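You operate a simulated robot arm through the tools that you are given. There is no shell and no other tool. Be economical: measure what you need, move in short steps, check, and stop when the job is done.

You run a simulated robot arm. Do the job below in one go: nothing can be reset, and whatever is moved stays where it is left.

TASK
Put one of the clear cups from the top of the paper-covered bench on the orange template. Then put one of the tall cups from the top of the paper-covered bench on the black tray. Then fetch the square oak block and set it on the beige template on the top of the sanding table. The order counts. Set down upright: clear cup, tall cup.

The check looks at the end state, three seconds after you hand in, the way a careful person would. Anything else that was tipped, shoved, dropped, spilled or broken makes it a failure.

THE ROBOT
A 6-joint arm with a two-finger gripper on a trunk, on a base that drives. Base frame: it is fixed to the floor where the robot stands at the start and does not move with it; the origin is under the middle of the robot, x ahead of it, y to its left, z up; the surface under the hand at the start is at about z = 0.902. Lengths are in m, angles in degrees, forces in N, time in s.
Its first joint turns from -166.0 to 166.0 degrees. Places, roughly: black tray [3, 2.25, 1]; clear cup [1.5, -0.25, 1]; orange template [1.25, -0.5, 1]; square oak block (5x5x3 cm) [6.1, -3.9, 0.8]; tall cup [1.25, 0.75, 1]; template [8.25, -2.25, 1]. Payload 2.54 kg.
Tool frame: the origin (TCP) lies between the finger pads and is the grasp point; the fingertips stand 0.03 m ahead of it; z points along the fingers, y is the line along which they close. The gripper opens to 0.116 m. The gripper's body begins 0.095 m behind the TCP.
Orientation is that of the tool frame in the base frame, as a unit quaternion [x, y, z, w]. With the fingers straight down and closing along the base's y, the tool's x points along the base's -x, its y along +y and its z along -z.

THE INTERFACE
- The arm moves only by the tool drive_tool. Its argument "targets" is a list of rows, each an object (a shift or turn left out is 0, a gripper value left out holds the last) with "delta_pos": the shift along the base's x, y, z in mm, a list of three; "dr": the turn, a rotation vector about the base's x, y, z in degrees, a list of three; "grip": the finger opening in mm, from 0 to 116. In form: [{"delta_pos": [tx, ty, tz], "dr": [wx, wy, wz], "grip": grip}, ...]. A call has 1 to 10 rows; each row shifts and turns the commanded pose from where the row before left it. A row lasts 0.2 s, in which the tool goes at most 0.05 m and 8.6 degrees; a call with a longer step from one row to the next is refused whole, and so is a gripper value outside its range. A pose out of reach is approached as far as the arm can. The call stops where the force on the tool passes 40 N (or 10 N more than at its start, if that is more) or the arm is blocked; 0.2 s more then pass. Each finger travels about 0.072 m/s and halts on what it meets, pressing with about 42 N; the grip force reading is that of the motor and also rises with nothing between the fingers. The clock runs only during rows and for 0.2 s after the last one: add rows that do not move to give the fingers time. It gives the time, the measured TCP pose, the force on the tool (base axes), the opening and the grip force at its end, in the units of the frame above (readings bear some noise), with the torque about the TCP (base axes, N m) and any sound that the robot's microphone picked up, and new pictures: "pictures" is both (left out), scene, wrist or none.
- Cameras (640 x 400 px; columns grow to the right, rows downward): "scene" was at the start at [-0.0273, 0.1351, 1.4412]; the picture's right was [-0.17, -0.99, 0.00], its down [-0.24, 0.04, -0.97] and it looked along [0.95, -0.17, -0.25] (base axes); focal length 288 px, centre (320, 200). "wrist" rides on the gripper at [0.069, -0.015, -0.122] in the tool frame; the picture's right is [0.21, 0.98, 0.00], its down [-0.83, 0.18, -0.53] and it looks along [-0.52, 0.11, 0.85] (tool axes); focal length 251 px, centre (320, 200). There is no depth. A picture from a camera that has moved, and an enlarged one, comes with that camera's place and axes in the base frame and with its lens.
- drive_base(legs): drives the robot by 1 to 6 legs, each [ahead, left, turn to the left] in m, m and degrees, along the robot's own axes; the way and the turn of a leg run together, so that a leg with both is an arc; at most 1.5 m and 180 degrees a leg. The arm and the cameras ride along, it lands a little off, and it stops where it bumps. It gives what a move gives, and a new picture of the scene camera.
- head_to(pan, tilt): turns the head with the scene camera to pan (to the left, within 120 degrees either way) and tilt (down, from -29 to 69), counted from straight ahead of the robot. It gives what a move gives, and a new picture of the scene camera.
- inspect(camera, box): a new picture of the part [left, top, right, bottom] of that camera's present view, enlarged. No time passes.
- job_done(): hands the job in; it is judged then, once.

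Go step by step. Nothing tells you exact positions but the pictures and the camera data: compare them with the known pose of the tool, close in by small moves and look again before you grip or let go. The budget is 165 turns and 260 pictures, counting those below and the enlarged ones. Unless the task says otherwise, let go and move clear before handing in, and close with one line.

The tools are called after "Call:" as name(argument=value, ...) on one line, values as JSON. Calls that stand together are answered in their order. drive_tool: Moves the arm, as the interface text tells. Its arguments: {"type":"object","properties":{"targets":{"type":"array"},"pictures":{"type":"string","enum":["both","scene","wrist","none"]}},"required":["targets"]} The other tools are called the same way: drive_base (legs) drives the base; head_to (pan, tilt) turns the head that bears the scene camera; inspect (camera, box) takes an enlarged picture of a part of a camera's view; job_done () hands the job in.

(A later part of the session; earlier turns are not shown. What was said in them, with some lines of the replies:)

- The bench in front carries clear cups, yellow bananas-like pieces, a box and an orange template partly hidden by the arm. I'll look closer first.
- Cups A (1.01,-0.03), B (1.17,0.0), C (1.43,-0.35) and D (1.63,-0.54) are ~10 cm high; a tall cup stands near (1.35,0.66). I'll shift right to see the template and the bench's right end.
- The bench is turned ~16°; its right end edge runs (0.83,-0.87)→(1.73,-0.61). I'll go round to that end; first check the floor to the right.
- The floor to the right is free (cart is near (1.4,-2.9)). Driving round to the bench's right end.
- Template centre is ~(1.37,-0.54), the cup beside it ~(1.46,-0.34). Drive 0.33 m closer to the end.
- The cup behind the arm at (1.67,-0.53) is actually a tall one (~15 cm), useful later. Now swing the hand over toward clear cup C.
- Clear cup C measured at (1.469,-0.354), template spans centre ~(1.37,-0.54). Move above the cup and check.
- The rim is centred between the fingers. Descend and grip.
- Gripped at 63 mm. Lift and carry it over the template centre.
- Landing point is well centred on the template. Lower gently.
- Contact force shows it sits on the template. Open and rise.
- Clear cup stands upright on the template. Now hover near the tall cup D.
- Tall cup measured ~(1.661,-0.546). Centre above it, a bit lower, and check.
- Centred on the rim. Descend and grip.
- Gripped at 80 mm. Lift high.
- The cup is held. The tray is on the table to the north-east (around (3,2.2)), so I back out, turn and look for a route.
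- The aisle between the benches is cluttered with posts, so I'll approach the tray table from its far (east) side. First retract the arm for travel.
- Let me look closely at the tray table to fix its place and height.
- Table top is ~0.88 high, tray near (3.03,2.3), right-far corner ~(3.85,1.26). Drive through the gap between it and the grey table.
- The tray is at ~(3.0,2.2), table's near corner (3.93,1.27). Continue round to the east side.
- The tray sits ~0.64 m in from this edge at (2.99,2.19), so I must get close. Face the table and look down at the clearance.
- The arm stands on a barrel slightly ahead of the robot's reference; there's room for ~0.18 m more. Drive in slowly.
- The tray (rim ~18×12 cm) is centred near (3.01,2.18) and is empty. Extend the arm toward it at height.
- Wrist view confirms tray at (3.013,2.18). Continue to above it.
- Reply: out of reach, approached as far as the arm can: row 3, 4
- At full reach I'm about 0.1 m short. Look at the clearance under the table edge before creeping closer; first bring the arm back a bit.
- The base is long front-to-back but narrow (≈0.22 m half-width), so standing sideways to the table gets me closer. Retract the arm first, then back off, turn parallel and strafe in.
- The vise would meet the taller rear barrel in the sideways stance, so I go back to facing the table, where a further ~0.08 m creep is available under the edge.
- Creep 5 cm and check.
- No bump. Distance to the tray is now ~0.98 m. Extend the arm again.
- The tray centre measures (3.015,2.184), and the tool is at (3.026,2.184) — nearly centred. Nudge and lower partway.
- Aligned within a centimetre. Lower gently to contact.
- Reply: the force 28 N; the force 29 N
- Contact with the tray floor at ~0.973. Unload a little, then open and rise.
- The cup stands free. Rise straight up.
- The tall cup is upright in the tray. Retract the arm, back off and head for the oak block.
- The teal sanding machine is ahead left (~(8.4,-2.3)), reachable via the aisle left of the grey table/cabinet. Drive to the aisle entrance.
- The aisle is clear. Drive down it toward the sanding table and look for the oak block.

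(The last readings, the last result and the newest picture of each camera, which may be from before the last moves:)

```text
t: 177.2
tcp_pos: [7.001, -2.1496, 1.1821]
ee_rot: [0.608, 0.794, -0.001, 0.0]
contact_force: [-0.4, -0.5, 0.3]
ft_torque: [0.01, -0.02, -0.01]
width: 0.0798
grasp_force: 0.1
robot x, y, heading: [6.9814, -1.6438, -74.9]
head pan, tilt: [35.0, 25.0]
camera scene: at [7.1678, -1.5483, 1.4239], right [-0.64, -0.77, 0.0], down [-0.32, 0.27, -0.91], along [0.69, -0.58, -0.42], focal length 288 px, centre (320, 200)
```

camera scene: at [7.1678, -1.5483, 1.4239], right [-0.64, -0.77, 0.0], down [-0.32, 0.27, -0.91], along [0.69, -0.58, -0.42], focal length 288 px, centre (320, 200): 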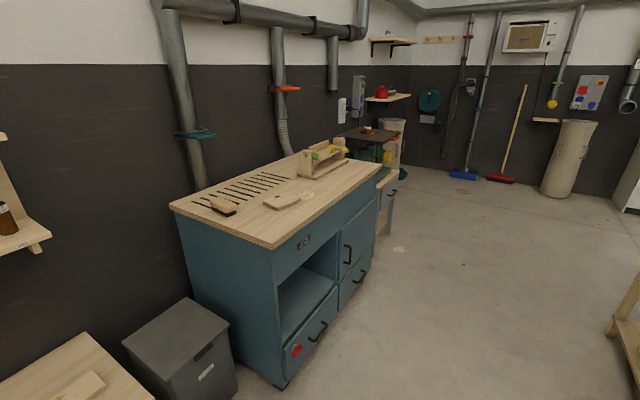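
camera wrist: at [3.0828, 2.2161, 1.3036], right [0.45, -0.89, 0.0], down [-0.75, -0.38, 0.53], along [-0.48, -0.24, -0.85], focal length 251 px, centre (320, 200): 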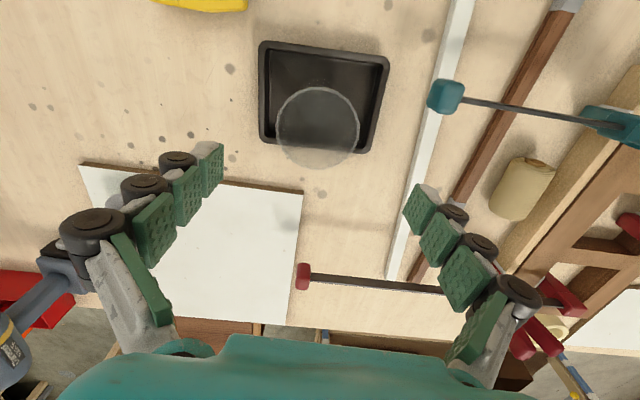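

The sanding table with the flat beige piece is on the left (~(8.0,-2.1)). Inspect it, then go past the rack on the right to find the oak block.

Call:
inspect(camera="scene", box=[160, 130, 400, 260])

Call:
drive_base(legs=[[1.4, 0.05, 0], [1.0, 0, 0], [0, 0, -80]])

Call:
head_to(pan=0, tilt=20)

```text
2.67 times, centred on (280, 195) of scene
camera zoom: at [7.1678, -1.5483, 1.4239], right [-0.64, -0.77, 0.0], down [-0.32, 0.27, -0.91], along [0.69, -0.58, -0.42], focal length 768 px, centre (427, 213)
```

zoom: 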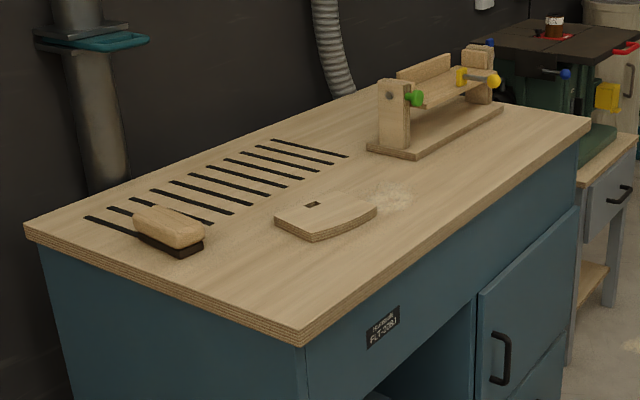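

```text
t: 192.4
tcp_pos: [7.1507, -4.0555, 1.1813]
ee_rot: [0.976, 0.218, -0.001, 0.0]
contact_force: [0.4, 0.1, -0.5]
ft_torque: [0.0, -0.02, -0.01]
width: 0.0799
grasp_force: 0.2
robot x, y, heading: [7.6447, -3.9514, -154.9]
head pan, tilt: [35.0, 25.0]
camera scene: at [7.7714, -4.1138, 1.4239], right [-0.87, 0.5, 0.0], down [0.21, 0.37, -0.91], along [-0.45, -0.79, -0.42], focal length 288 px, centre (320, 200)
```

scene: 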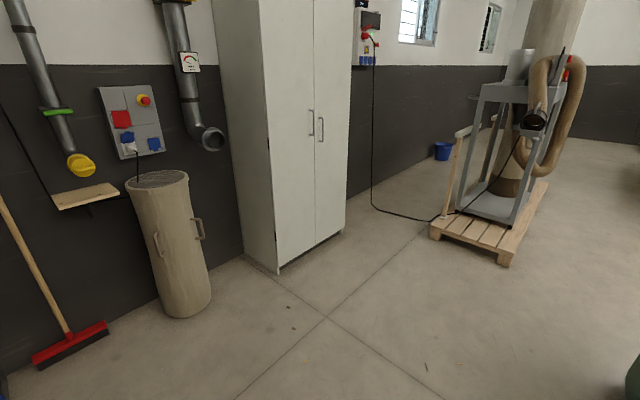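

```text
t: 193.4
tcp_pos: [7.151, -4.0567, 1.1808]
ee_rot: [0.976, 0.217, 0.0, 0.001]
contact_force: [0.3, -0.8, 0.6]
ft_torque: [-0.02, -0.01, -0.01]
width: 0.0799
grasp_force: 0.0
robot x, y, heading: [7.6436, -3.9495, -155.0]
head pan, tilt: [0.0, 20.0]
camera scene: at [7.7331, -4.0735, 1.432], right [-0.42, 0.91, 0.0], down [0.31, 0.14, -0.94], along [-0.85, -0.4, -0.34], focal length 288 px, centre (320, 200)
```

scene: 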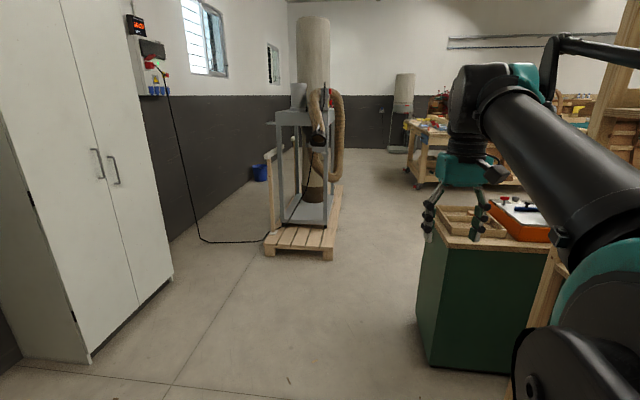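

The green cabinet with a small wooden tray lies right where the block should be. Enlarge it.

Call:
inspect(camera="scene", box=[400, 170, 560, 270])

```text
4.00 times, centred on (480, 220) of scene
camera zoom: at [7.7331, -4.0735, 1.432], right [-0.42, 0.91, 0.0], down [0.31, 0.14, -0.94], along [-0.85, -0.4, -0.34], focal length 1152 px, centre (-320, 120)
```

zoom: 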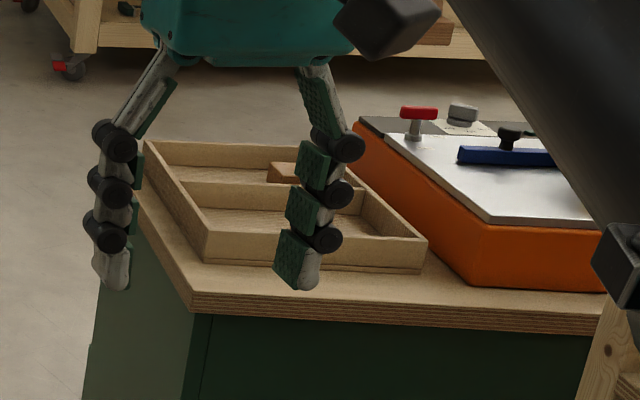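

The oak block sits in the rear compartment of the small wooden tray on the green cabinet, ~(6.05,-3.87). Drive nearer.

Call:
drive_base(legs=[[0, 0, -9], [0.6, 0, 0], [0, 0, -21]])

Call:
head_to(pan=0, tilt=35)

```text
t: 198.6
tcp_pos: [6.5838, -3.9616, 1.1806]
ee_rot: [0.999, -0.043, 0.0, 0.001]
contact_force: [0.0, -0.9, 0.3]
ft_torque: [-0.01, -0.02, -0.01]
width: 0.0803
grasp_force: 0.0
robot x, y, heading: [7.0659, -4.1149, 174.8]
head pan, tilt: [0.0, 20.0]
camera scene: at [7.0794, -4.2672, 1.432], right [0.09, 1.0, 0.0], down [0.34, -0.03, -0.94], along [-0.94, 0.08, -0.34], focal length 288 px, centre (320, 200)
```

scene: 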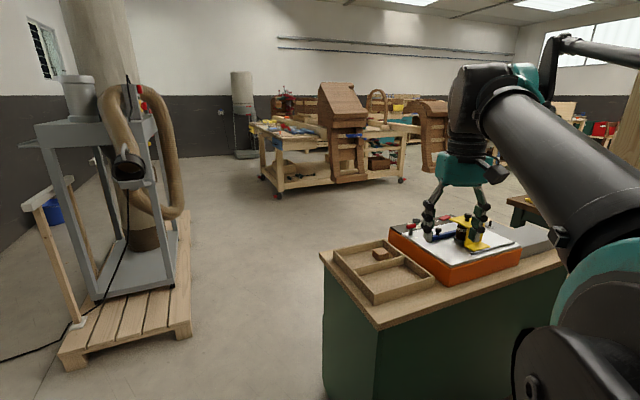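

```text
t: 199.3
tcp_pos: [6.5839, -3.9605, 1.182]
ee_rot: [0.999, -0.044, 0.001, 0.0]
contact_force: [-0.4, 0.3, 0.5]
ft_torque: [0.03, 0.0, -0.01]
width: 0.0802
grasp_force: 0.0
robot x, y, heading: [7.0672, -4.1151, 175.0]
head pan, tilt: [0.0, 35.0]
camera scene: at [7.0845, -4.2677, 1.4082], right [0.09, 1.0, 0.0], down [0.57, -0.05, -0.82], along [-0.82, 0.07, -0.57], focal length 288 px, centre (320, 200)
```

scene: 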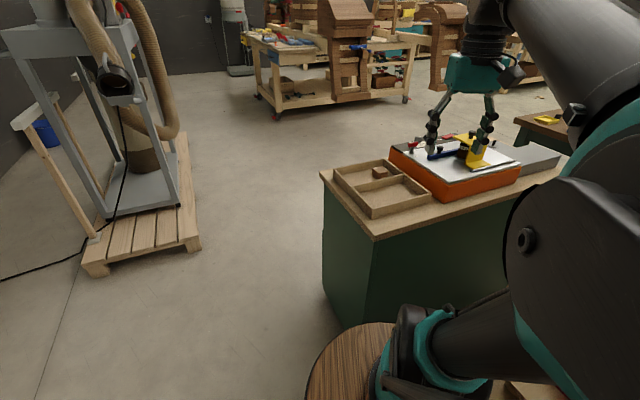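

Drive 0.2 m closer and bring the hand out over the tray.

Call:
drive_base(legs=[[0.2, 0, 0]])

Call:
drive_tool(targets=[{"delta_pos": [-40, 5, -10]}, {"delta_pos": [-40, 5, -10]}, {"delta_pos": [-40, 5, -10]}, {"delta_pos": [-40, 5, -10]}, {"delta_pos": [-40, 5, -10]}, {}])

```text
t: 200.9
tcp_pos: [6.3833, -3.9432, 1.1808]
ee_rot: [0.999, -0.044, 0.0, 0.0]
contact_force: [0.4, -0.2, 0.3]
ft_torque: [0.0, -0.01, 0.02]
width: 0.0799
grasp_force: 0.1
robot x, y, heading: [6.8632, -4.0955, 175.3]
head pan, tilt: [0.0, 35.0]
camera scene: at [6.8836, -4.25, 1.4082], right [0.09, 1.0, 0.0], down [0.57, -0.05, -0.82], along [-0.82, 0.07, -0.57], focal length 288 px, centre (320, 200)
```

scene: 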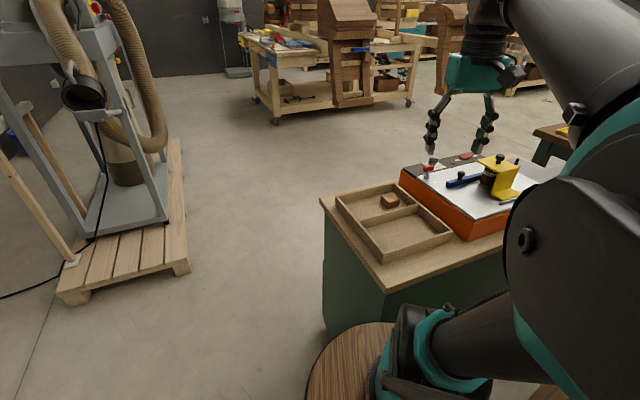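

```text
t: 202.3
tcp_pos: [6.1838, -3.9185, 1.1316]
ee_rot: [0.999, -0.044, 0.0, 0.0]
contact_force: [0.7, 0.0, 0.2]
ft_torque: [0.01, 0.0, 0.01]
width: 0.08
grasp_force: 0.1
robot x, y, heading: [6.8675, -4.0975, 174.9]
head pan, tilt: [0.0, 35.0]
camera scene: at [6.8837, -4.25, 1.4082], right [0.09, 1.0, 0.0], down [0.57, -0.05, -0.82], along [-0.82, 0.07, -0.57], focal length 288 px, centre (320, 200)
camera wrist: at [6.2537, -3.9089, 1.2529], right [0.13, -0.99, 0.0], down [-0.84, -0.11, 0.53], along [-0.53, -0.07, -0.85], focal length 251 px, centre (320, 200)
```

scene: 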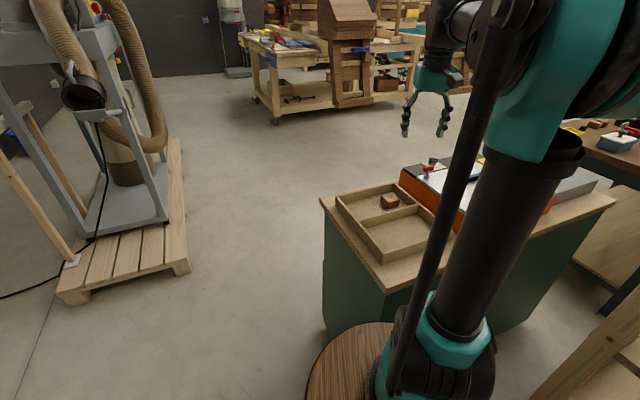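
wrist: 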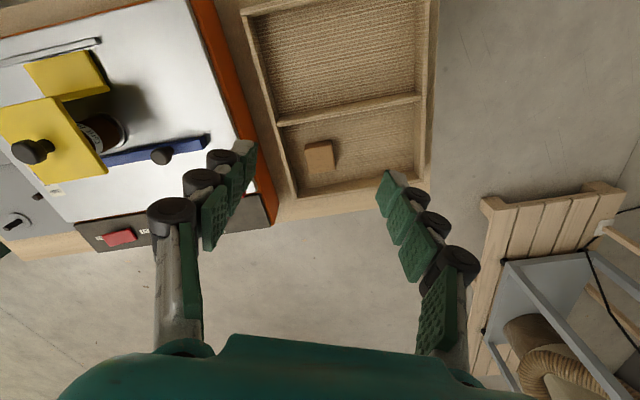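

Block top triangulates to (6.076,-3.933), z≈0.82. Move over it and enlarge to see its yaw.

Call:
drive_tool(targets=[{"delta_pos": [-36, -5, -35]}, {"delta_pos": [-36, -5, -35]}, {"delta_pos": [-35, -4, -35]}, {}], pictures="wrist")

Call:
inspect(camera="wrist", box=[220, 40, 420, 165])

```text
refused: row 1 steps farther than a row can; nothing moved
```

```text
3.20 times, centred on (320, 102) of wrist
camera zoom: at [6.2537, -3.9089, 1.2529], right [0.13, -0.99, 0.0], down [-0.84, -0.11, 0.53], along [-0.53, -0.07, -0.85], focal length 805 px, centre (320, 512)
```

zoom: 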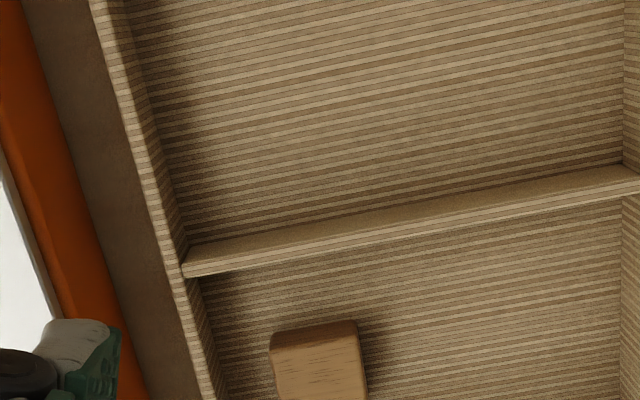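

Call:
drive_tool(targets=[{"delta_pos": [-27, -3, -30]}, {"delta_pos": [-27, -4, -30]}, {"delta_pos": [-27, -4, -25]}, {"delta_pos": [-27, -3, -15]}, {}], pictures="wrist")

Call:
inspect(camera="wrist", box=[220, 40, 420, 165])

```text
t: 203.6
tcp_pos: [6.0759, -3.9329, 1.03]
ee_rot: [0.999, -0.044, 0.0, 0.001]
contact_force: [0.7, 0.0, -0.2]
ft_torque: [0.03, 0.03, 0.05]
width: 0.08
grasp_force: 0.1
robot x, y, heading: [6.8619, -4.0957, 175.1]
head pan, tilt: [0.0, 35.0]
camera wrist: at [6.1456, -3.9229, 1.1525], right [0.13, -0.99, 0.0], down [-0.84, -0.11, 0.53], along [-0.53, -0.07, -0.85], focal length 251 px, centre (320, 200)
```

wrist: 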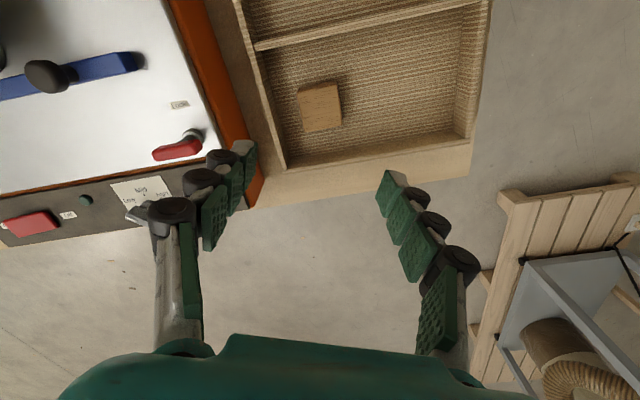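

```text
3.20 times, centred on (320, 102) of wrist
camera zoom: at [6.1456, -3.9229, 1.1525], right [0.13, -0.99, 0.0], down [-0.84, -0.11, 0.53], along [-0.53, -0.07, -0.85], focal length 805 px, centre (320, 512)
```

zoom: 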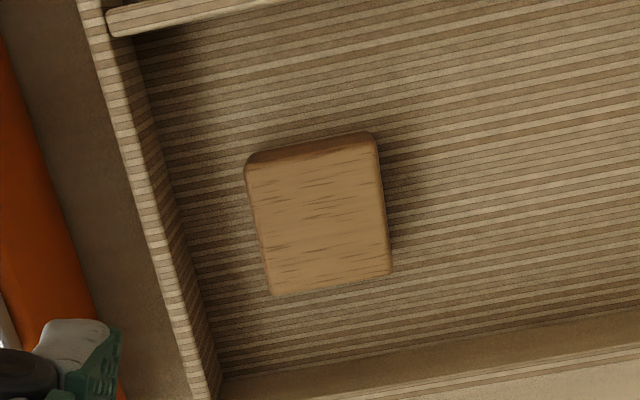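

The block is centred at (6.073,-3.933), its edges turned ~18°. I'll turn the tool ‑66.6° so the fingers close along the roomier direction (away from the sander), with opening 66 mm.

Call:
drive_tool(targets=[{"dr": [0, 0, -8.33], "grip": 66}, {"dr": [0, 0, -8.33]}, {"dr": [0, 0, -8.33]}, {"dr": [0, 0, -8.33]}, {"dr": [0, 0, -8.33]}, {"dr": [0, 0, -8.33]}, {"dr": [0, 0, -8.33]}, {"dr": [0, 0, -8.33]}, {"delta_pos": [0, 0, -45]}, {"delta_pos": [0, 0, -35]}])

Call:
inspect(camera="wrist", box=[180, 20, 460, 220])

```text
t: 205.8
tcp_pos: [6.0748, -3.9324, 0.9513]
ee_rot: [0.81, -0.586, 0.0, 0.0]
contact_force: [0.8, -0.3, 0.7]
ft_torque: [0.01, 0.04, 0.02]
width: 0.0659
grasp_force: 0.1
robot x, y, heading: [6.8668, -4.0998, 174.9]
head pan, tilt: [0.0, 35.0]
camera scene: at [6.8837, -4.25, 1.4082], right [0.09, 1.0, 0.0], down [0.57, -0.05, -0.82], along [-0.82, 0.07, -0.57], focal length 288 px, centre (320, 200)
camera wrist: at [6.1125, -3.9931, 1.073], right [-0.86, -0.51, 0.0], down [-0.43, 0.73, 0.53], along [-0.27, 0.46, -0.85], focal length 251 px, centre (320, 200)
```

scene: 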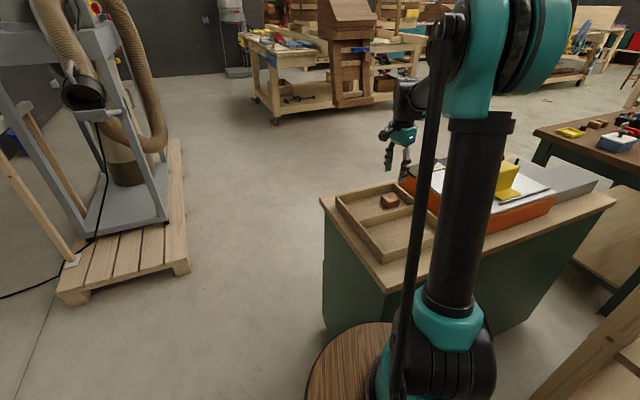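
wrist: 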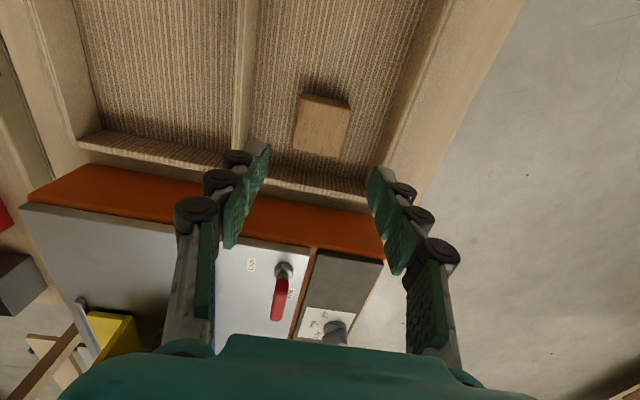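

```text
2.00 times, centred on (320, 120) of wrist
camera zoom: at [6.1125, -3.9931, 1.073], right [-0.86, -0.51, 0.0], down [-0.43, 0.73, 0.53], along [-0.27, 0.46, -0.85], focal length 503 px, centre (320, 360)
```

zoom: 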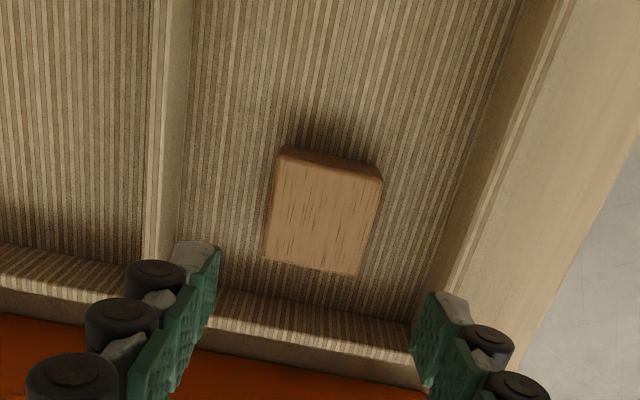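

Aligned with the block. Bias 3 mm toward the roomier side and descend in stages.

Call:
drive_tool(targets=[{"delta_pos": [3, 1, -40]}, {"delta_pos": [0, 0, -40]}, {"delta_pos": [0, 0, -24]}, {}], pictures="none")

Call:
inspect(camera="wrist", box=[180, 20, 460, 220])

```text
t: 206.8
tcp_pos: [6.0793, -3.9315, 0.8473]
ee_rot: [0.811, -0.585, 0.0, 0.001]
contact_force: [0.6, 0.2, -0.5]
ft_torque: [0.03, 0.0, 0.0]
width: 0.0659
grasp_force: 0.1
robot x, y, heading: [6.8635, -4.1005, 175.1]
head pan, tilt: [0.0, 35.0]
```

```text
2.00 times, centred on (320, 120) of wrist
camera zoom: at [6.1152, -3.9915, 0.9693], right [-0.86, -0.51, 0.0], down [-0.43, 0.73, 0.53], along [-0.27, 0.46, -0.85], focal length 503 px, centre (320, 360)
```

zoom: 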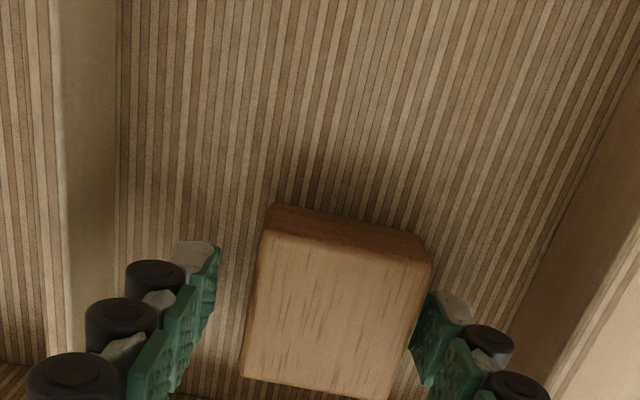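

Call:
drive_tool(targets=[{"delta_pos": [-3, 4, 0]}, {"delta_pos": [0, 0, -8]}, {"delta_pos": [0, 0, -8]}, {"delta_pos": [0, 0, -4]}, {}], pictures="wrist")

```text
t: 207.7
tcp_pos: [6.0757, -3.9266, 0.8339]
ee_rot: [0.811, -0.585, -0.002, 0.0]
contact_force: [-2.6, -1.0, 76.4]
ft_torque: [0.1, -0.52, -0.02]
width: 0.0654
grasp_force: 31.4
robot x, y, heading: [6.8623, -4.0987, 175.1]
head pan, tilt: [0.0, 35.0]
stopped in row 4: the force on the tool passed its limit at 52 N (the readings are from after the stop); the commanded pose is now the measured one
camera wrist: at [6.1124, -3.9879, 0.957], right [-0.86, -0.51, 0.0], down [-0.43, 0.73, 0.54], along [-0.28, 0.46, -0.84], focal length 251 px, centre (320, 200)
```

wrist: 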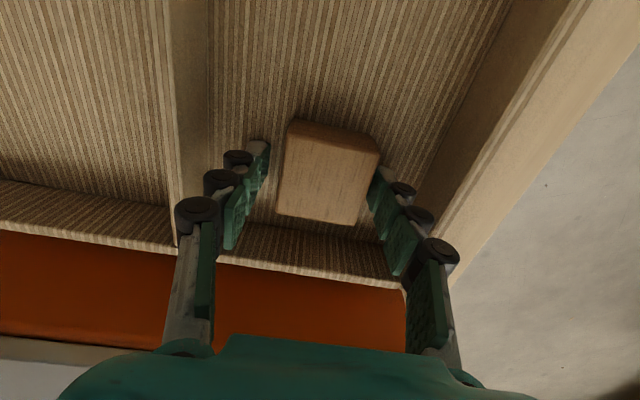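

Fingertips met the tray floor (TCP ≈0.834). Raise 4 mm and close on the block.

Call:
drive_tool(targets=[{"delta_pos": [0, 0, 4]}, {}], pictures="none")

Call:
drive_tool(targets=[{"grip": 56}, {"grip": 48}, {"grip": 40}, {"grip": 40}, {}], pictures="wrist")

```text
t: 208.3
tcp_pos: [6.0743, -3.9272, 0.8359]
ee_rot: [0.811, -0.585, 0.0, -0.001]
contact_force: [0.5, -1.4, 2.3]
ft_torque: [-0.04, 0.03, 0.01]
width: 0.066
grasp_force: 0.0
robot x, y, heading: [6.8654, -4.0998, 174.8]
head pan, tilt: [0.0, 35.0]
```

```text
t: 208.9
tcp_pos: [6.0763, -3.9269, 0.8363]
ee_rot: [0.811, -0.585, 0.0, 0.0]
contact_force: [3.2, -1.3, 20.9]
ft_torque: [-0.11, -0.01, 0.04]
width: 0.0488
grasp_force: 42.0
robot x, y, heading: [6.8641, -4.0998, 175.0]
head pan, tilt: [0.0, 35.0]
stopped in row 3: the force on the tool passed its limit at 41 N (the readings are from after the stop); the commanded pose is now the measured one
camera wrist: at [6.1117, -3.9874, 0.9592], right [-0.86, -0.51, 0.0], down [-0.43, 0.73, 0.54], along [-0.27, 0.46, -0.84], focal length 251 px, centre (320, 200)
```

wrist: 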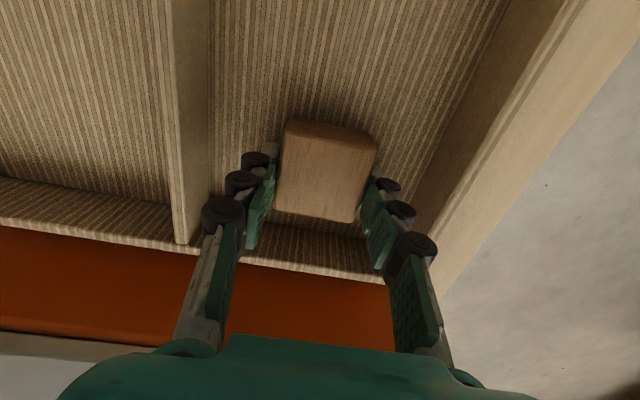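

Gripped at 49 mm. Lift.

Call:
drive_tool(targets=[{"delta_pos": [0, 0, 15], "grip": 40}, {"delta_pos": [0, 0, 25]}, {"delta_pos": [0, 0, 40]}, {"delta_pos": [0, 0, 45]}, {"delta_pos": [0, 0, 45]}, {"delta_pos": [0, 0, 45]}, {"delta_pos": [0, 0, 45]}, {"delta_pos": [0, 0, 45]}])

```text
t: 210.7
tcp_pos: [6.0747, -3.9268, 1.1403]
ee_rot: [0.81, -0.586, -0.001, -0.001]
contact_force: [-1.6, 0.7, -1.0]
ft_torque: [0.0, -0.04, 0.01]
width: 0.0486
grasp_force: 41.9
robot x, y, heading: [6.8669, -4.0983, 175.2]
head pan, tilt: [0.0, 35.0]
camera scene: at [6.8834, -4.2499, 1.4082], right [0.09, 1.0, 0.0], down [0.57, -0.05, -0.82], along [-0.82, 0.07, -0.57], focal length 288 px, centre (320, 200)
camera wrist: at [6.1107, -3.9867, 1.2631], right [-0.86, -0.51, 0.0], down [-0.43, 0.73, 0.53], along [-0.27, 0.46, -0.85], focal length 251 px, centre (320, 200)
```

scene: 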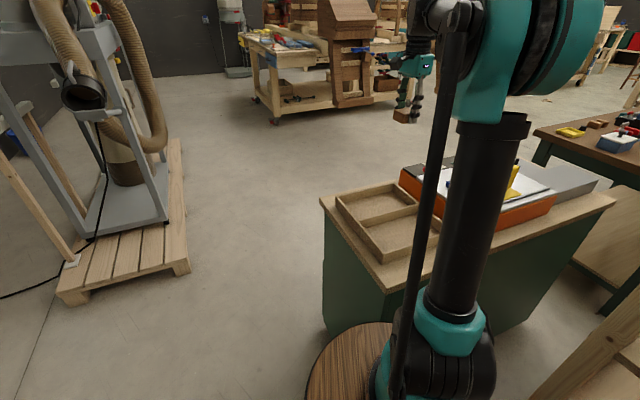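
wrist: 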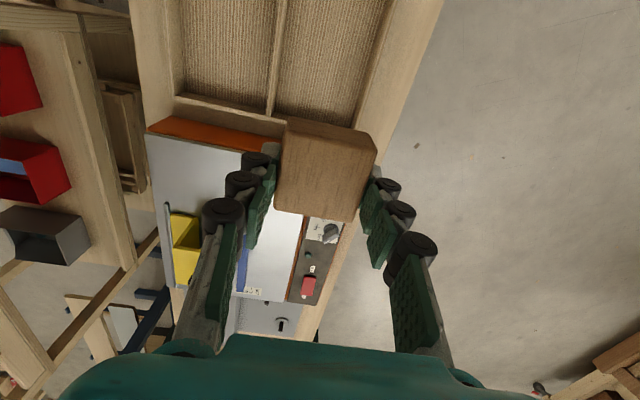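

The block is held. Retract the arm, then drive back past the rack to the sanding table.

Call:
drive_tool(targets=[{"delta_pos": [45, -7, 8]}, {"delta_pos": [45, -7, 8]}, {"delta_pos": [45, -7, 8]}, {"delta_pos": [45, -7, 8]}, {"delta_pos": [45, -7, 8]}, {"delta_pos": [45, -7, 0]}, {"delta_pos": [45, -7, 0]}, {"delta_pos": [20, -3, 0]}], pictures="none")

Call:
drive_base(legs=[[-0.8, 0, 0], [0, 0, -70], [1.3, 0, 0], [0.5, 0, 0]])

```text
t: 212.5
tcp_pos: [6.4095, -3.9791, 1.181]
ee_rot: [0.811, -0.586, 0.0, 0.0]
contact_force: [0.1, -0.1, -1.3]
ft_torque: [-0.03, -0.02, 0.01]
width: 0.0484
grasp_force: 42.1
robot x, y, heading: [6.8658, -4.1006, 174.9]
head pan, tilt: [0.0, 35.0]
```

```text
t: 228.5
tcp_pos: [7.1579, -1.9628, 1.1805]
ee_rot: [-0.328, 0.945, 0.001, 0.001]
contact_force: [0.2, 1.1, -1.2]
ft_torque: [0.02, 0.04, -0.01]
width: 0.0486
grasp_force: 41.7
robot x, y, heading: [7.1994, -2.433, 105.0]
head pan, tilt: [0.0, 35.0]
camera scene: at [7.0644, -2.4988, 1.4082], right [0.97, 0.26, 0.0], down [0.15, -0.55, -0.82], along [-0.21, 0.79, -0.57], focal length 288 px, centre (320, 200)
```

scene: 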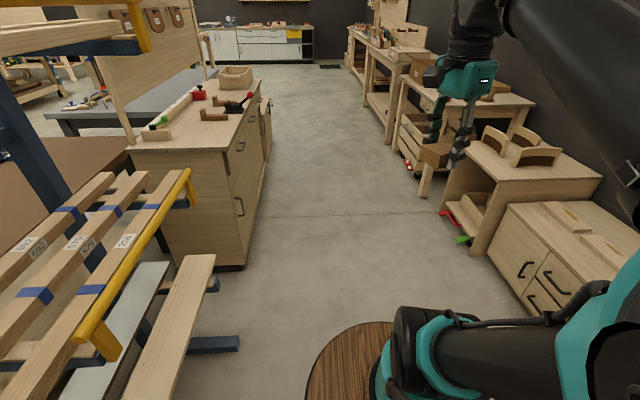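

Now turn to face the sanding table.

Call:
drive_base(legs=[[0, 0, -90]])

Call:
head_to(pan=0, tilt=40)

```text
t: 232.7
tcp_pos: [7.6676, -2.3891, 1.1817]
ee_rot: [0.436, 0.9, 0.0, 0.0]
contact_force: [0.0, 0.0, -1.4]
ft_torque: [-0.01, 0.01, -0.02]
width: 0.0485
grasp_force: 41.8
robot x, y, heading: [7.1983, -2.4298, 15.0]
head pan, tilt: [0.0, 35.0]
camera scene: at [7.1319, -2.2926, 1.4082], right [0.26, -0.97, 0.0], down [-0.55, -0.15, -0.82], along [0.79, 0.21, -0.57], focal length 288 px, centre (320, 200)
```

scene: 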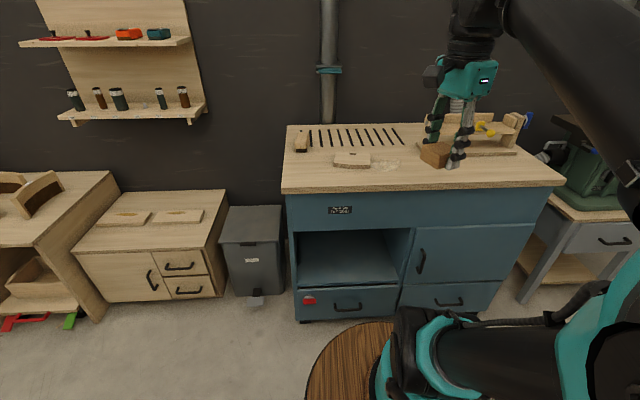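

```text
t: 233.4
tcp_pos: [7.6686, -2.3895, 1.1821]
ee_rot: [0.437, 0.9, 0.001, 0.001]
contact_force: [0.0, 0.0, -1.0]
ft_torque: [0.01, -0.02, 0.0]
width: 0.0484
grasp_force: 42.1
robot x, y, heading: [7.1991, -2.4291, 14.8]
head pan, tilt: [0.0, 40.0]
camera scene: at [7.129, -2.2934, 1.4006], right [0.26, -0.97, 0.0], down [-0.62, -0.16, -0.77], along [0.74, 0.2, -0.64], focal length 288 px, centre (320, 200)
```

scene: 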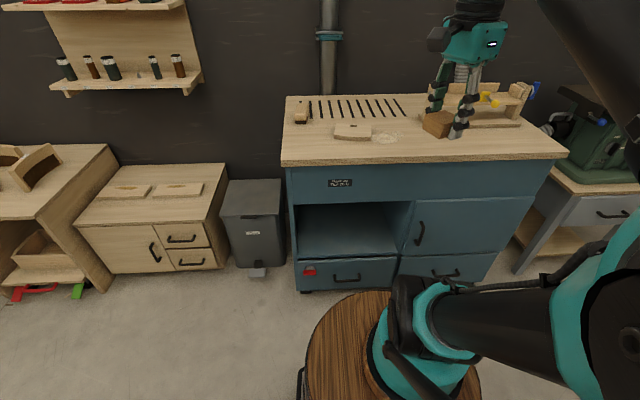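

Template at ~(8.14,-2.15), z≈0.88. Move 0.2 m closer, then extend the hand over it.

Call:
drive_base(legs=[[0.2, 0, 0]])

Call:
drive_tool(targets=[{"delta_pos": [22, 35, 0]}, {"delta_pos": [22, 35, 0]}, {"delta_pos": [22, 35, 0]}, {}])

```text
t: 234.9
tcp_pos: [7.8609, -2.337, 1.1818]
ee_rot: [0.437, 0.9, 0.0, 0.001]
contact_force: [-0.6, -0.1, -0.4]
ft_torque: [-0.01, 0.0, 0.0]
width: 0.0484
grasp_force: 42.3
robot x, y, heading: [7.3926, -2.3817, 14.8]
head pan, tilt: [0.0, 40.0]
camera scene: at [7.3209, -2.2425, 1.4006], right [0.26, -0.97, 0.0], down [-0.62, -0.17, -0.77], along [0.74, 0.2, -0.64], focal length 288 px, centre (320, 200)
```

scene: 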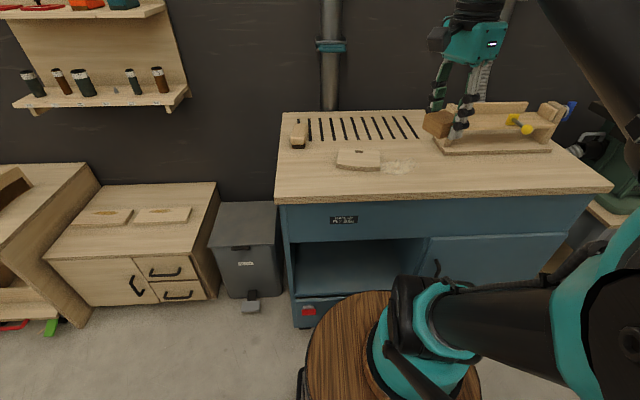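

```text
t: 235.9
tcp_pos: [7.9267, -2.232, 1.1819]
ee_rot: [0.437, 0.899, 0.0, 0.001]
contact_force: [1.2, -0.5, -1.6]
ft_torque: [-0.04, 0.0, 0.01]
width: 0.0485
grasp_force: 42.3
robot x, y, heading: [7.3902, -2.3739, 14.9]
head pan, tilt: [0.0, 40.0]
camera scene: at [7.3208, -2.2425, 1.4006], right [0.26, -0.97, 0.0], down [-0.62, -0.17, -0.77], along [0.74, 0.2, -0.64], focal length 288 px, centre (320, 200)
camera wrist: at [7.8711, -2.1866, 1.304], right [0.63, 0.77, 0.0], down [0.65, -0.54, 0.53], along [0.41, -0.34, -0.84], focal length 251 px, centre (320, 200)
```

scene: 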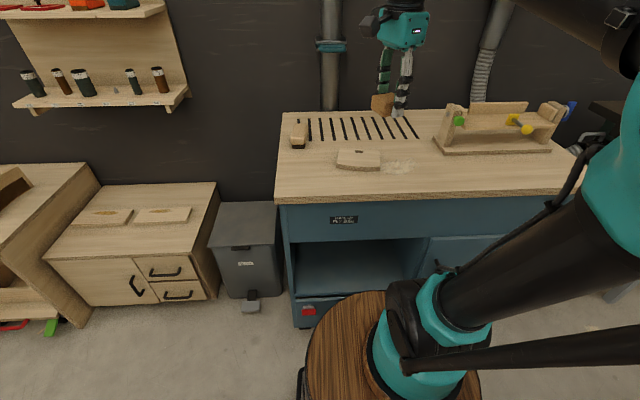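
wrist: 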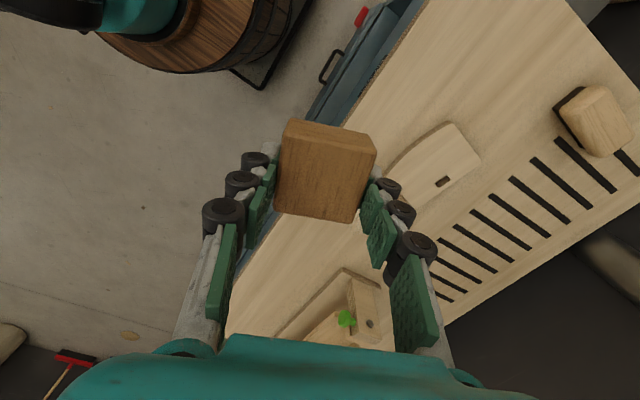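

Template triangulates to (8.15,-2.153), top z≈0.885. Turn the block parallel to it and move above.

Call:
drive_tool(targets=[{"delta_pos": [44, 15, 0], "dr": [0, 0, -7.8]}, {"delta_pos": [44, 15, 0], "dr": [0, 0, -7.8]}, {"delta_pos": [44, 15, 0], "dr": [0, 0, -7.8]}, {"delta_pos": [44, 15, -20]}, {"delta_pos": [42, 16, -20]}, {}])

Call:
inspect(camera="scene", box=[280, 90, 480, 215])

```text
refused: row 4 steps farther than a row can; nothing moved
```

```text
3.20 times, centred on (380, 152) of scene
camera zoom: at [7.3208, -2.2425, 1.4006], right [0.26, -0.97, 0.0], down [-0.62, -0.17, -0.77], along [0.74, 0.2, -0.64], focal length 922 px, centre (128, 352)
```

zoom: 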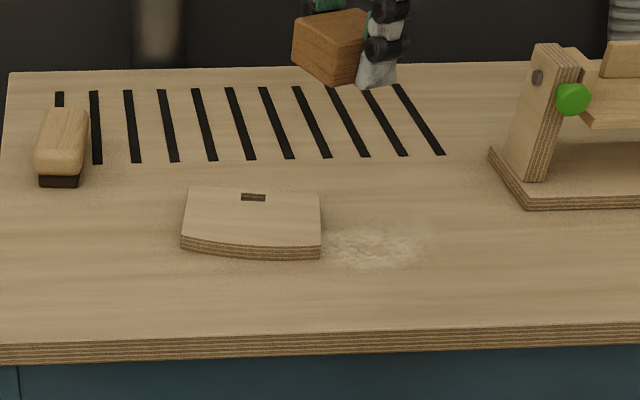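

Call:
drive_tool(targets=[{"delta_pos": [44, 15, 0], "dr": [0, 0, -7.8]}, {"delta_pos": [44, 15, 0], "dr": [0, 0, -7.8]}, {"delta_pos": [44, 15, 0], "dr": [0, 0, -7.8]}, {"delta_pos": [44, 15, 0]}, {"delta_pos": [42, 16, 0]}, {"delta_pos": [0, 0, -40]}, {"delta_pos": [0, 0, -40]}, {}])

Call:
inspect(camera="scene", box=[280, 90, 480, 215])

```text
t: 237.8
tcp_pos: [8.1436, -2.1562, 1.0998]
ee_rot: [0.609, 0.793, -0.001, 0.002]
contact_force: [-0.2, 0.1, 0.3]
ft_torque: [0.0, 0.01, 0.01]
width: 0.0482
grasp_force: 42.1
robot x, y, heading: [7.3922, -2.3773, 14.9]
head pan, tilt: [0.0, 40.0]
camera scene: at [7.321, -2.2425, 1.4006], right [0.26, -0.97, 0.0], down [-0.62, -0.17, -0.77], along [0.74, 0.2, -0.64], focal length 288 px, centre (320, 200)
camera wrist: at [8.1124, -2.0917, 1.2225], right [0.89, 0.46, 0.0], down [0.39, -0.75, 0.53], along [0.24, -0.48, -0.84], focal length 251 px, centre (320, 200)
```

scene: 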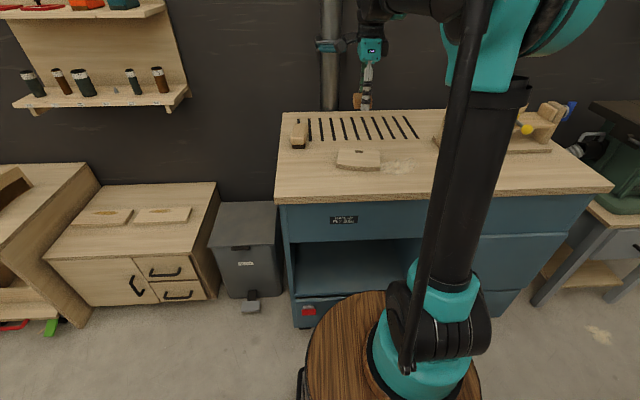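
wrist: 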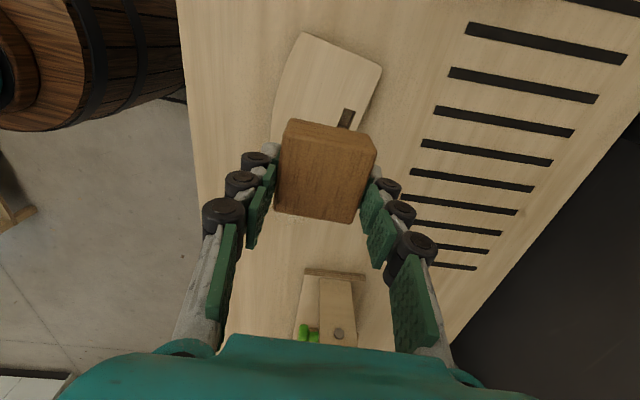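

```text
3.20 times, centred on (380, 152) of scene
camera zoom: at [7.321, -2.2425, 1.4006], right [0.26, -0.97, 0.0], down [-0.62, -0.17, -0.77], along [0.74, 0.2, -0.64], focal length 922 px, centre (128, 352)
```

zoom: 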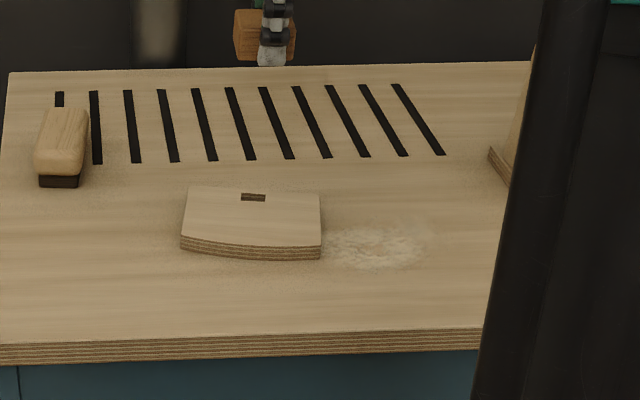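

The tool is within a centimetre of the template centre (~(8.15,-2.16)). Nudge and descend.

Call:
drive_tool(targets=[{"delta_pos": [5, -3, -40]}, {"delta_pos": [0, 0, -40]}, {"delta_pos": [0, 0, -40]}, {"delta_pos": [0, 0, -25]}, {}])

Call:
inspect(camera="scene", box=[280, 90, 480, 215])

```text
t: 238.9
tcp_pos: [8.1494, -2.1591, 0.9545]
ee_rot: [0.61, 0.792, -0.001, 0.001]
contact_force: [0.3, -0.2, -0.7]
ft_torque: [-0.01, -0.02, 0.02]
width: 0.0483
grasp_force: 42.2
robot x, y, heading: [7.3912, -2.3808, 15.1]
head pan, tilt: [0.0, 40.0]
camera scene: at [7.3209, -2.2425, 1.4006], right [0.26, -0.97, 0.0], down [-0.62, -0.17, -0.77], along [0.74, 0.2, -0.64], focal length 288 px, centre (320, 200)
camera wrist: at [8.1175, -2.0951, 1.0777], right [0.89, 0.46, 0.0], down [0.39, -0.75, 0.53], along [0.24, -0.48, -0.84], focal length 251 px, centre (320, 200)
```

scene: 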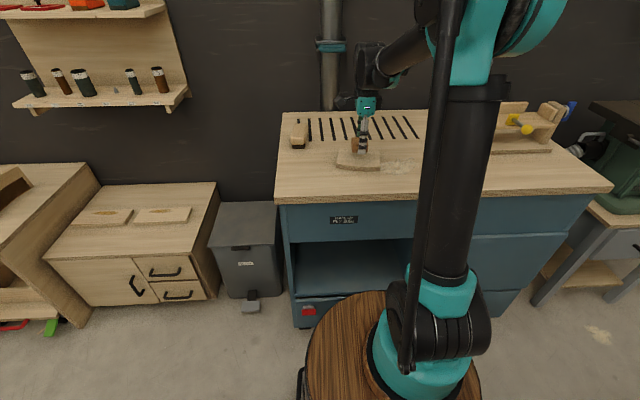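
wrist: 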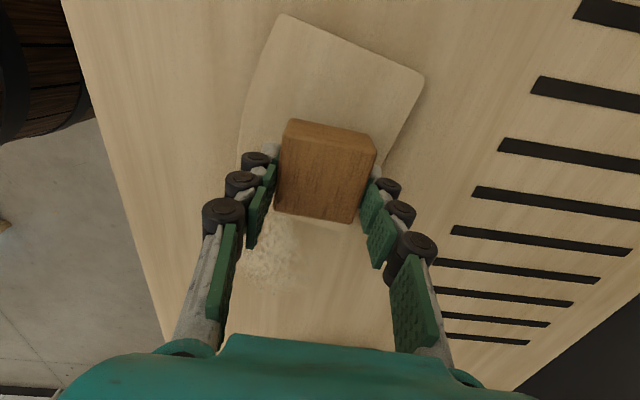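

```text
3.20 times, centred on (380, 152) of scene
camera zoom: at [7.3209, -2.2425, 1.4006], right [0.26, -0.97, 0.0], down [-0.62, -0.17, -0.77], along [0.74, 0.2, -0.64], focal length 922 px, centre (128, 352)
```

zoom: 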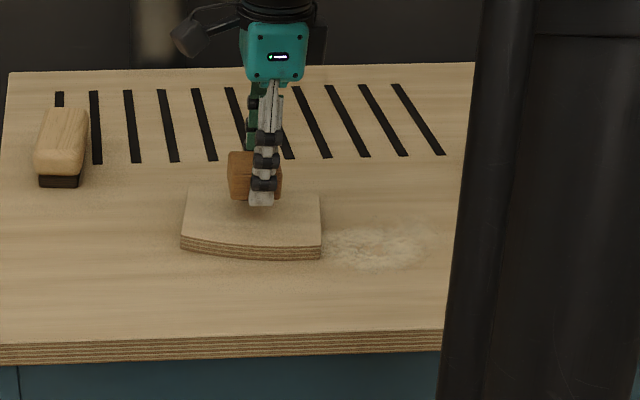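

Well centred. Lower to contact.

Call:
drive_tool(targets=[{"delta_pos": [0, 0, -15]}, {"delta_pos": [0, 0, -10]}, {}], pictures="none")

Call:
drive_tool(targets=[{"delta_pos": [0, 0, -4]}, {}], pictures="none")

Call:
drive_tool(targets=[{"delta_pos": [0, 0, -3]}, {}], pictures="wrist")

```text
t: 239.8
tcp_pos: [8.1504, -2.1586, 0.932]
ee_rot: [0.611, 0.792, -0.001, 0.001]
contact_force: [-0.5, -0.1, -0.4]
ft_torque: [-0.01, -0.02, -0.01]
width: 0.0486
grasp_force: 42.1
robot x, y, heading: [7.3928, -2.3789, 14.8]
head pan, tilt: [0.0, 40.0]
```

```text
t: 240.3
tcp_pos: [8.15, -2.1581, 0.9275]
ee_rot: [0.61, 0.792, -0.001, 0.001]
contact_force: [0.0, 0.6, 0.2]
ft_torque: [0.0, 0.03, -0.02]
width: 0.0484
grasp_force: 42.5
robot x, y, heading: [7.3921, -2.3796, 15.0]
head pan, tilt: [0.0, 40.0]
```

```text
t: 240.8
tcp_pos: [8.1494, -2.1585, 0.9274]
ee_rot: [0.61, 0.792, 0.0, 0.0]
contact_force: [-4.8, -0.3, 17.4]
ft_torque: [-0.15, 0.59, 0.0]
width: 0.0483
grasp_force: 42.0
robot x, y, heading: [7.392, -2.3788, 14.8]
head pan, tilt: [0.0, 40.0]
stopped in row 2: the force on the tool passed its limit at 46 N (the readings are from after the stop); the commanded pose is now the measured one
camera wrist: at [8.1177, -2.0954, 1.0489], right [0.89, 0.46, 0.0], down [0.39, -0.75, 0.54], along [0.24, -0.48, -0.84], focal length 251 px, centre (320, 200)
```

wrist: 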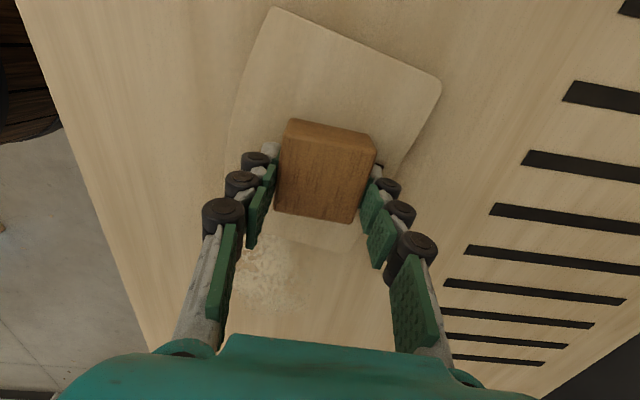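

The block is down on the template. Open and rise clear.

Call:
drive_tool(targets=[{"grip": 56}, {"grip": 66}, {"grip": 76}, {}, {"delta_pos": [0, 0, 30]}, {"delta_pos": [0, 0, 40]}, {"delta_pos": [0, 0, 45]}, {"delta_pos": [0, 0, 45]}])

Call:
inspect(camera="scene", box=[280, 90, 480, 215])

```text
t: 242.6
tcp_pos: [8.1494, -2.1591, 1.0863]
ee_rot: [0.61, 0.792, -0.001, 0.001]
contact_force: [0.1, -0.3, -0.1]
ft_torque: [0.02, 0.06, 0.02]
width: 0.0758
grasp_force: 0.0
robot x, y, heading: [7.3914, -2.3817, 14.9]
head pan, tilt: [0.0, 40.0]
camera scene: at [7.321, -2.2425, 1.4006], right [0.26, -0.97, 0.0], down [-0.62, -0.17, -0.77], along [0.74, 0.2, -0.64], focal length 288 px, centre (320, 200)
camera wrist: at [8.1178, -2.0955, 1.2087], right [0.89, 0.46, 0.0], down [0.39, -0.75, 0.53], along [0.24, -0.48, -0.84], focal length 251 px, centre (320, 200)
```

scene: 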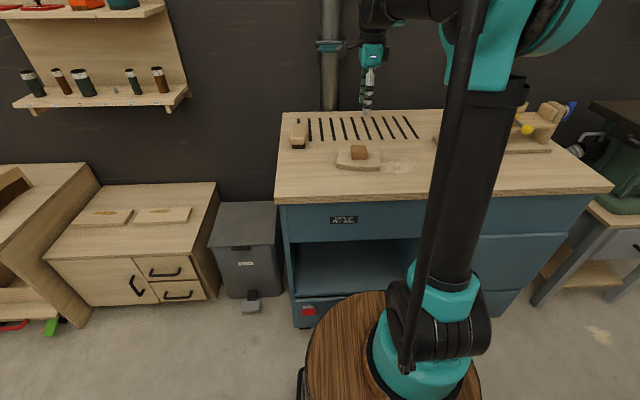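
wrist: 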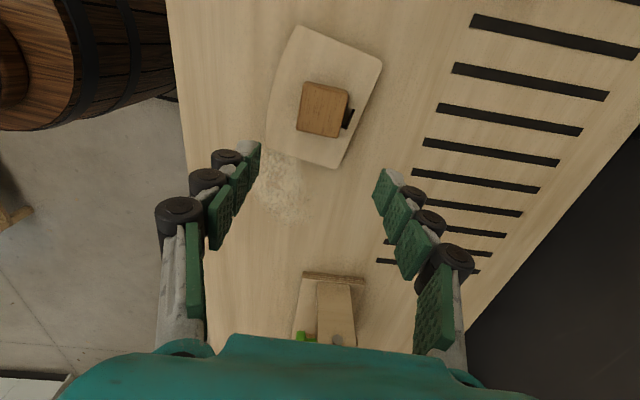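

```text
3.20 times, centred on (380, 152) of scene
camera zoom: at [7.321, -2.2425, 1.4006], right [0.26, -0.97, 0.0], down [-0.62, -0.17, -0.77], along [0.74, 0.2, -0.64], focal length 922 px, centre (128, 352)
```

zoom: 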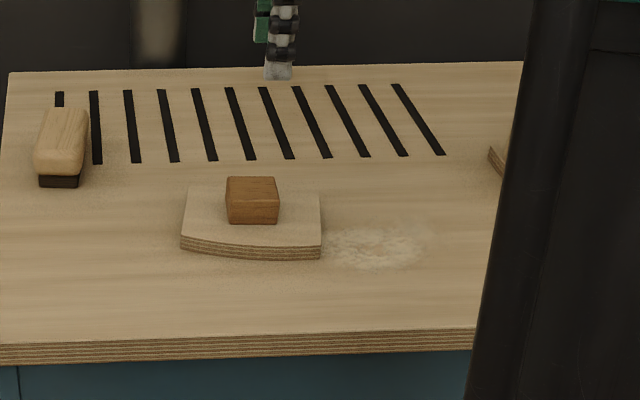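

The oak block sits flat and centred on the beige template, and the gripper is clear. The clear cup and the tall cup were both upright when I left them, so I'm handing in.

Call:
job_done()

```text
The job is handed in.
```

All three are placed in order: the clear cup upright on the orange template, the tall cup upright on the black tray, and the oak block on the beige template on the sanding table.
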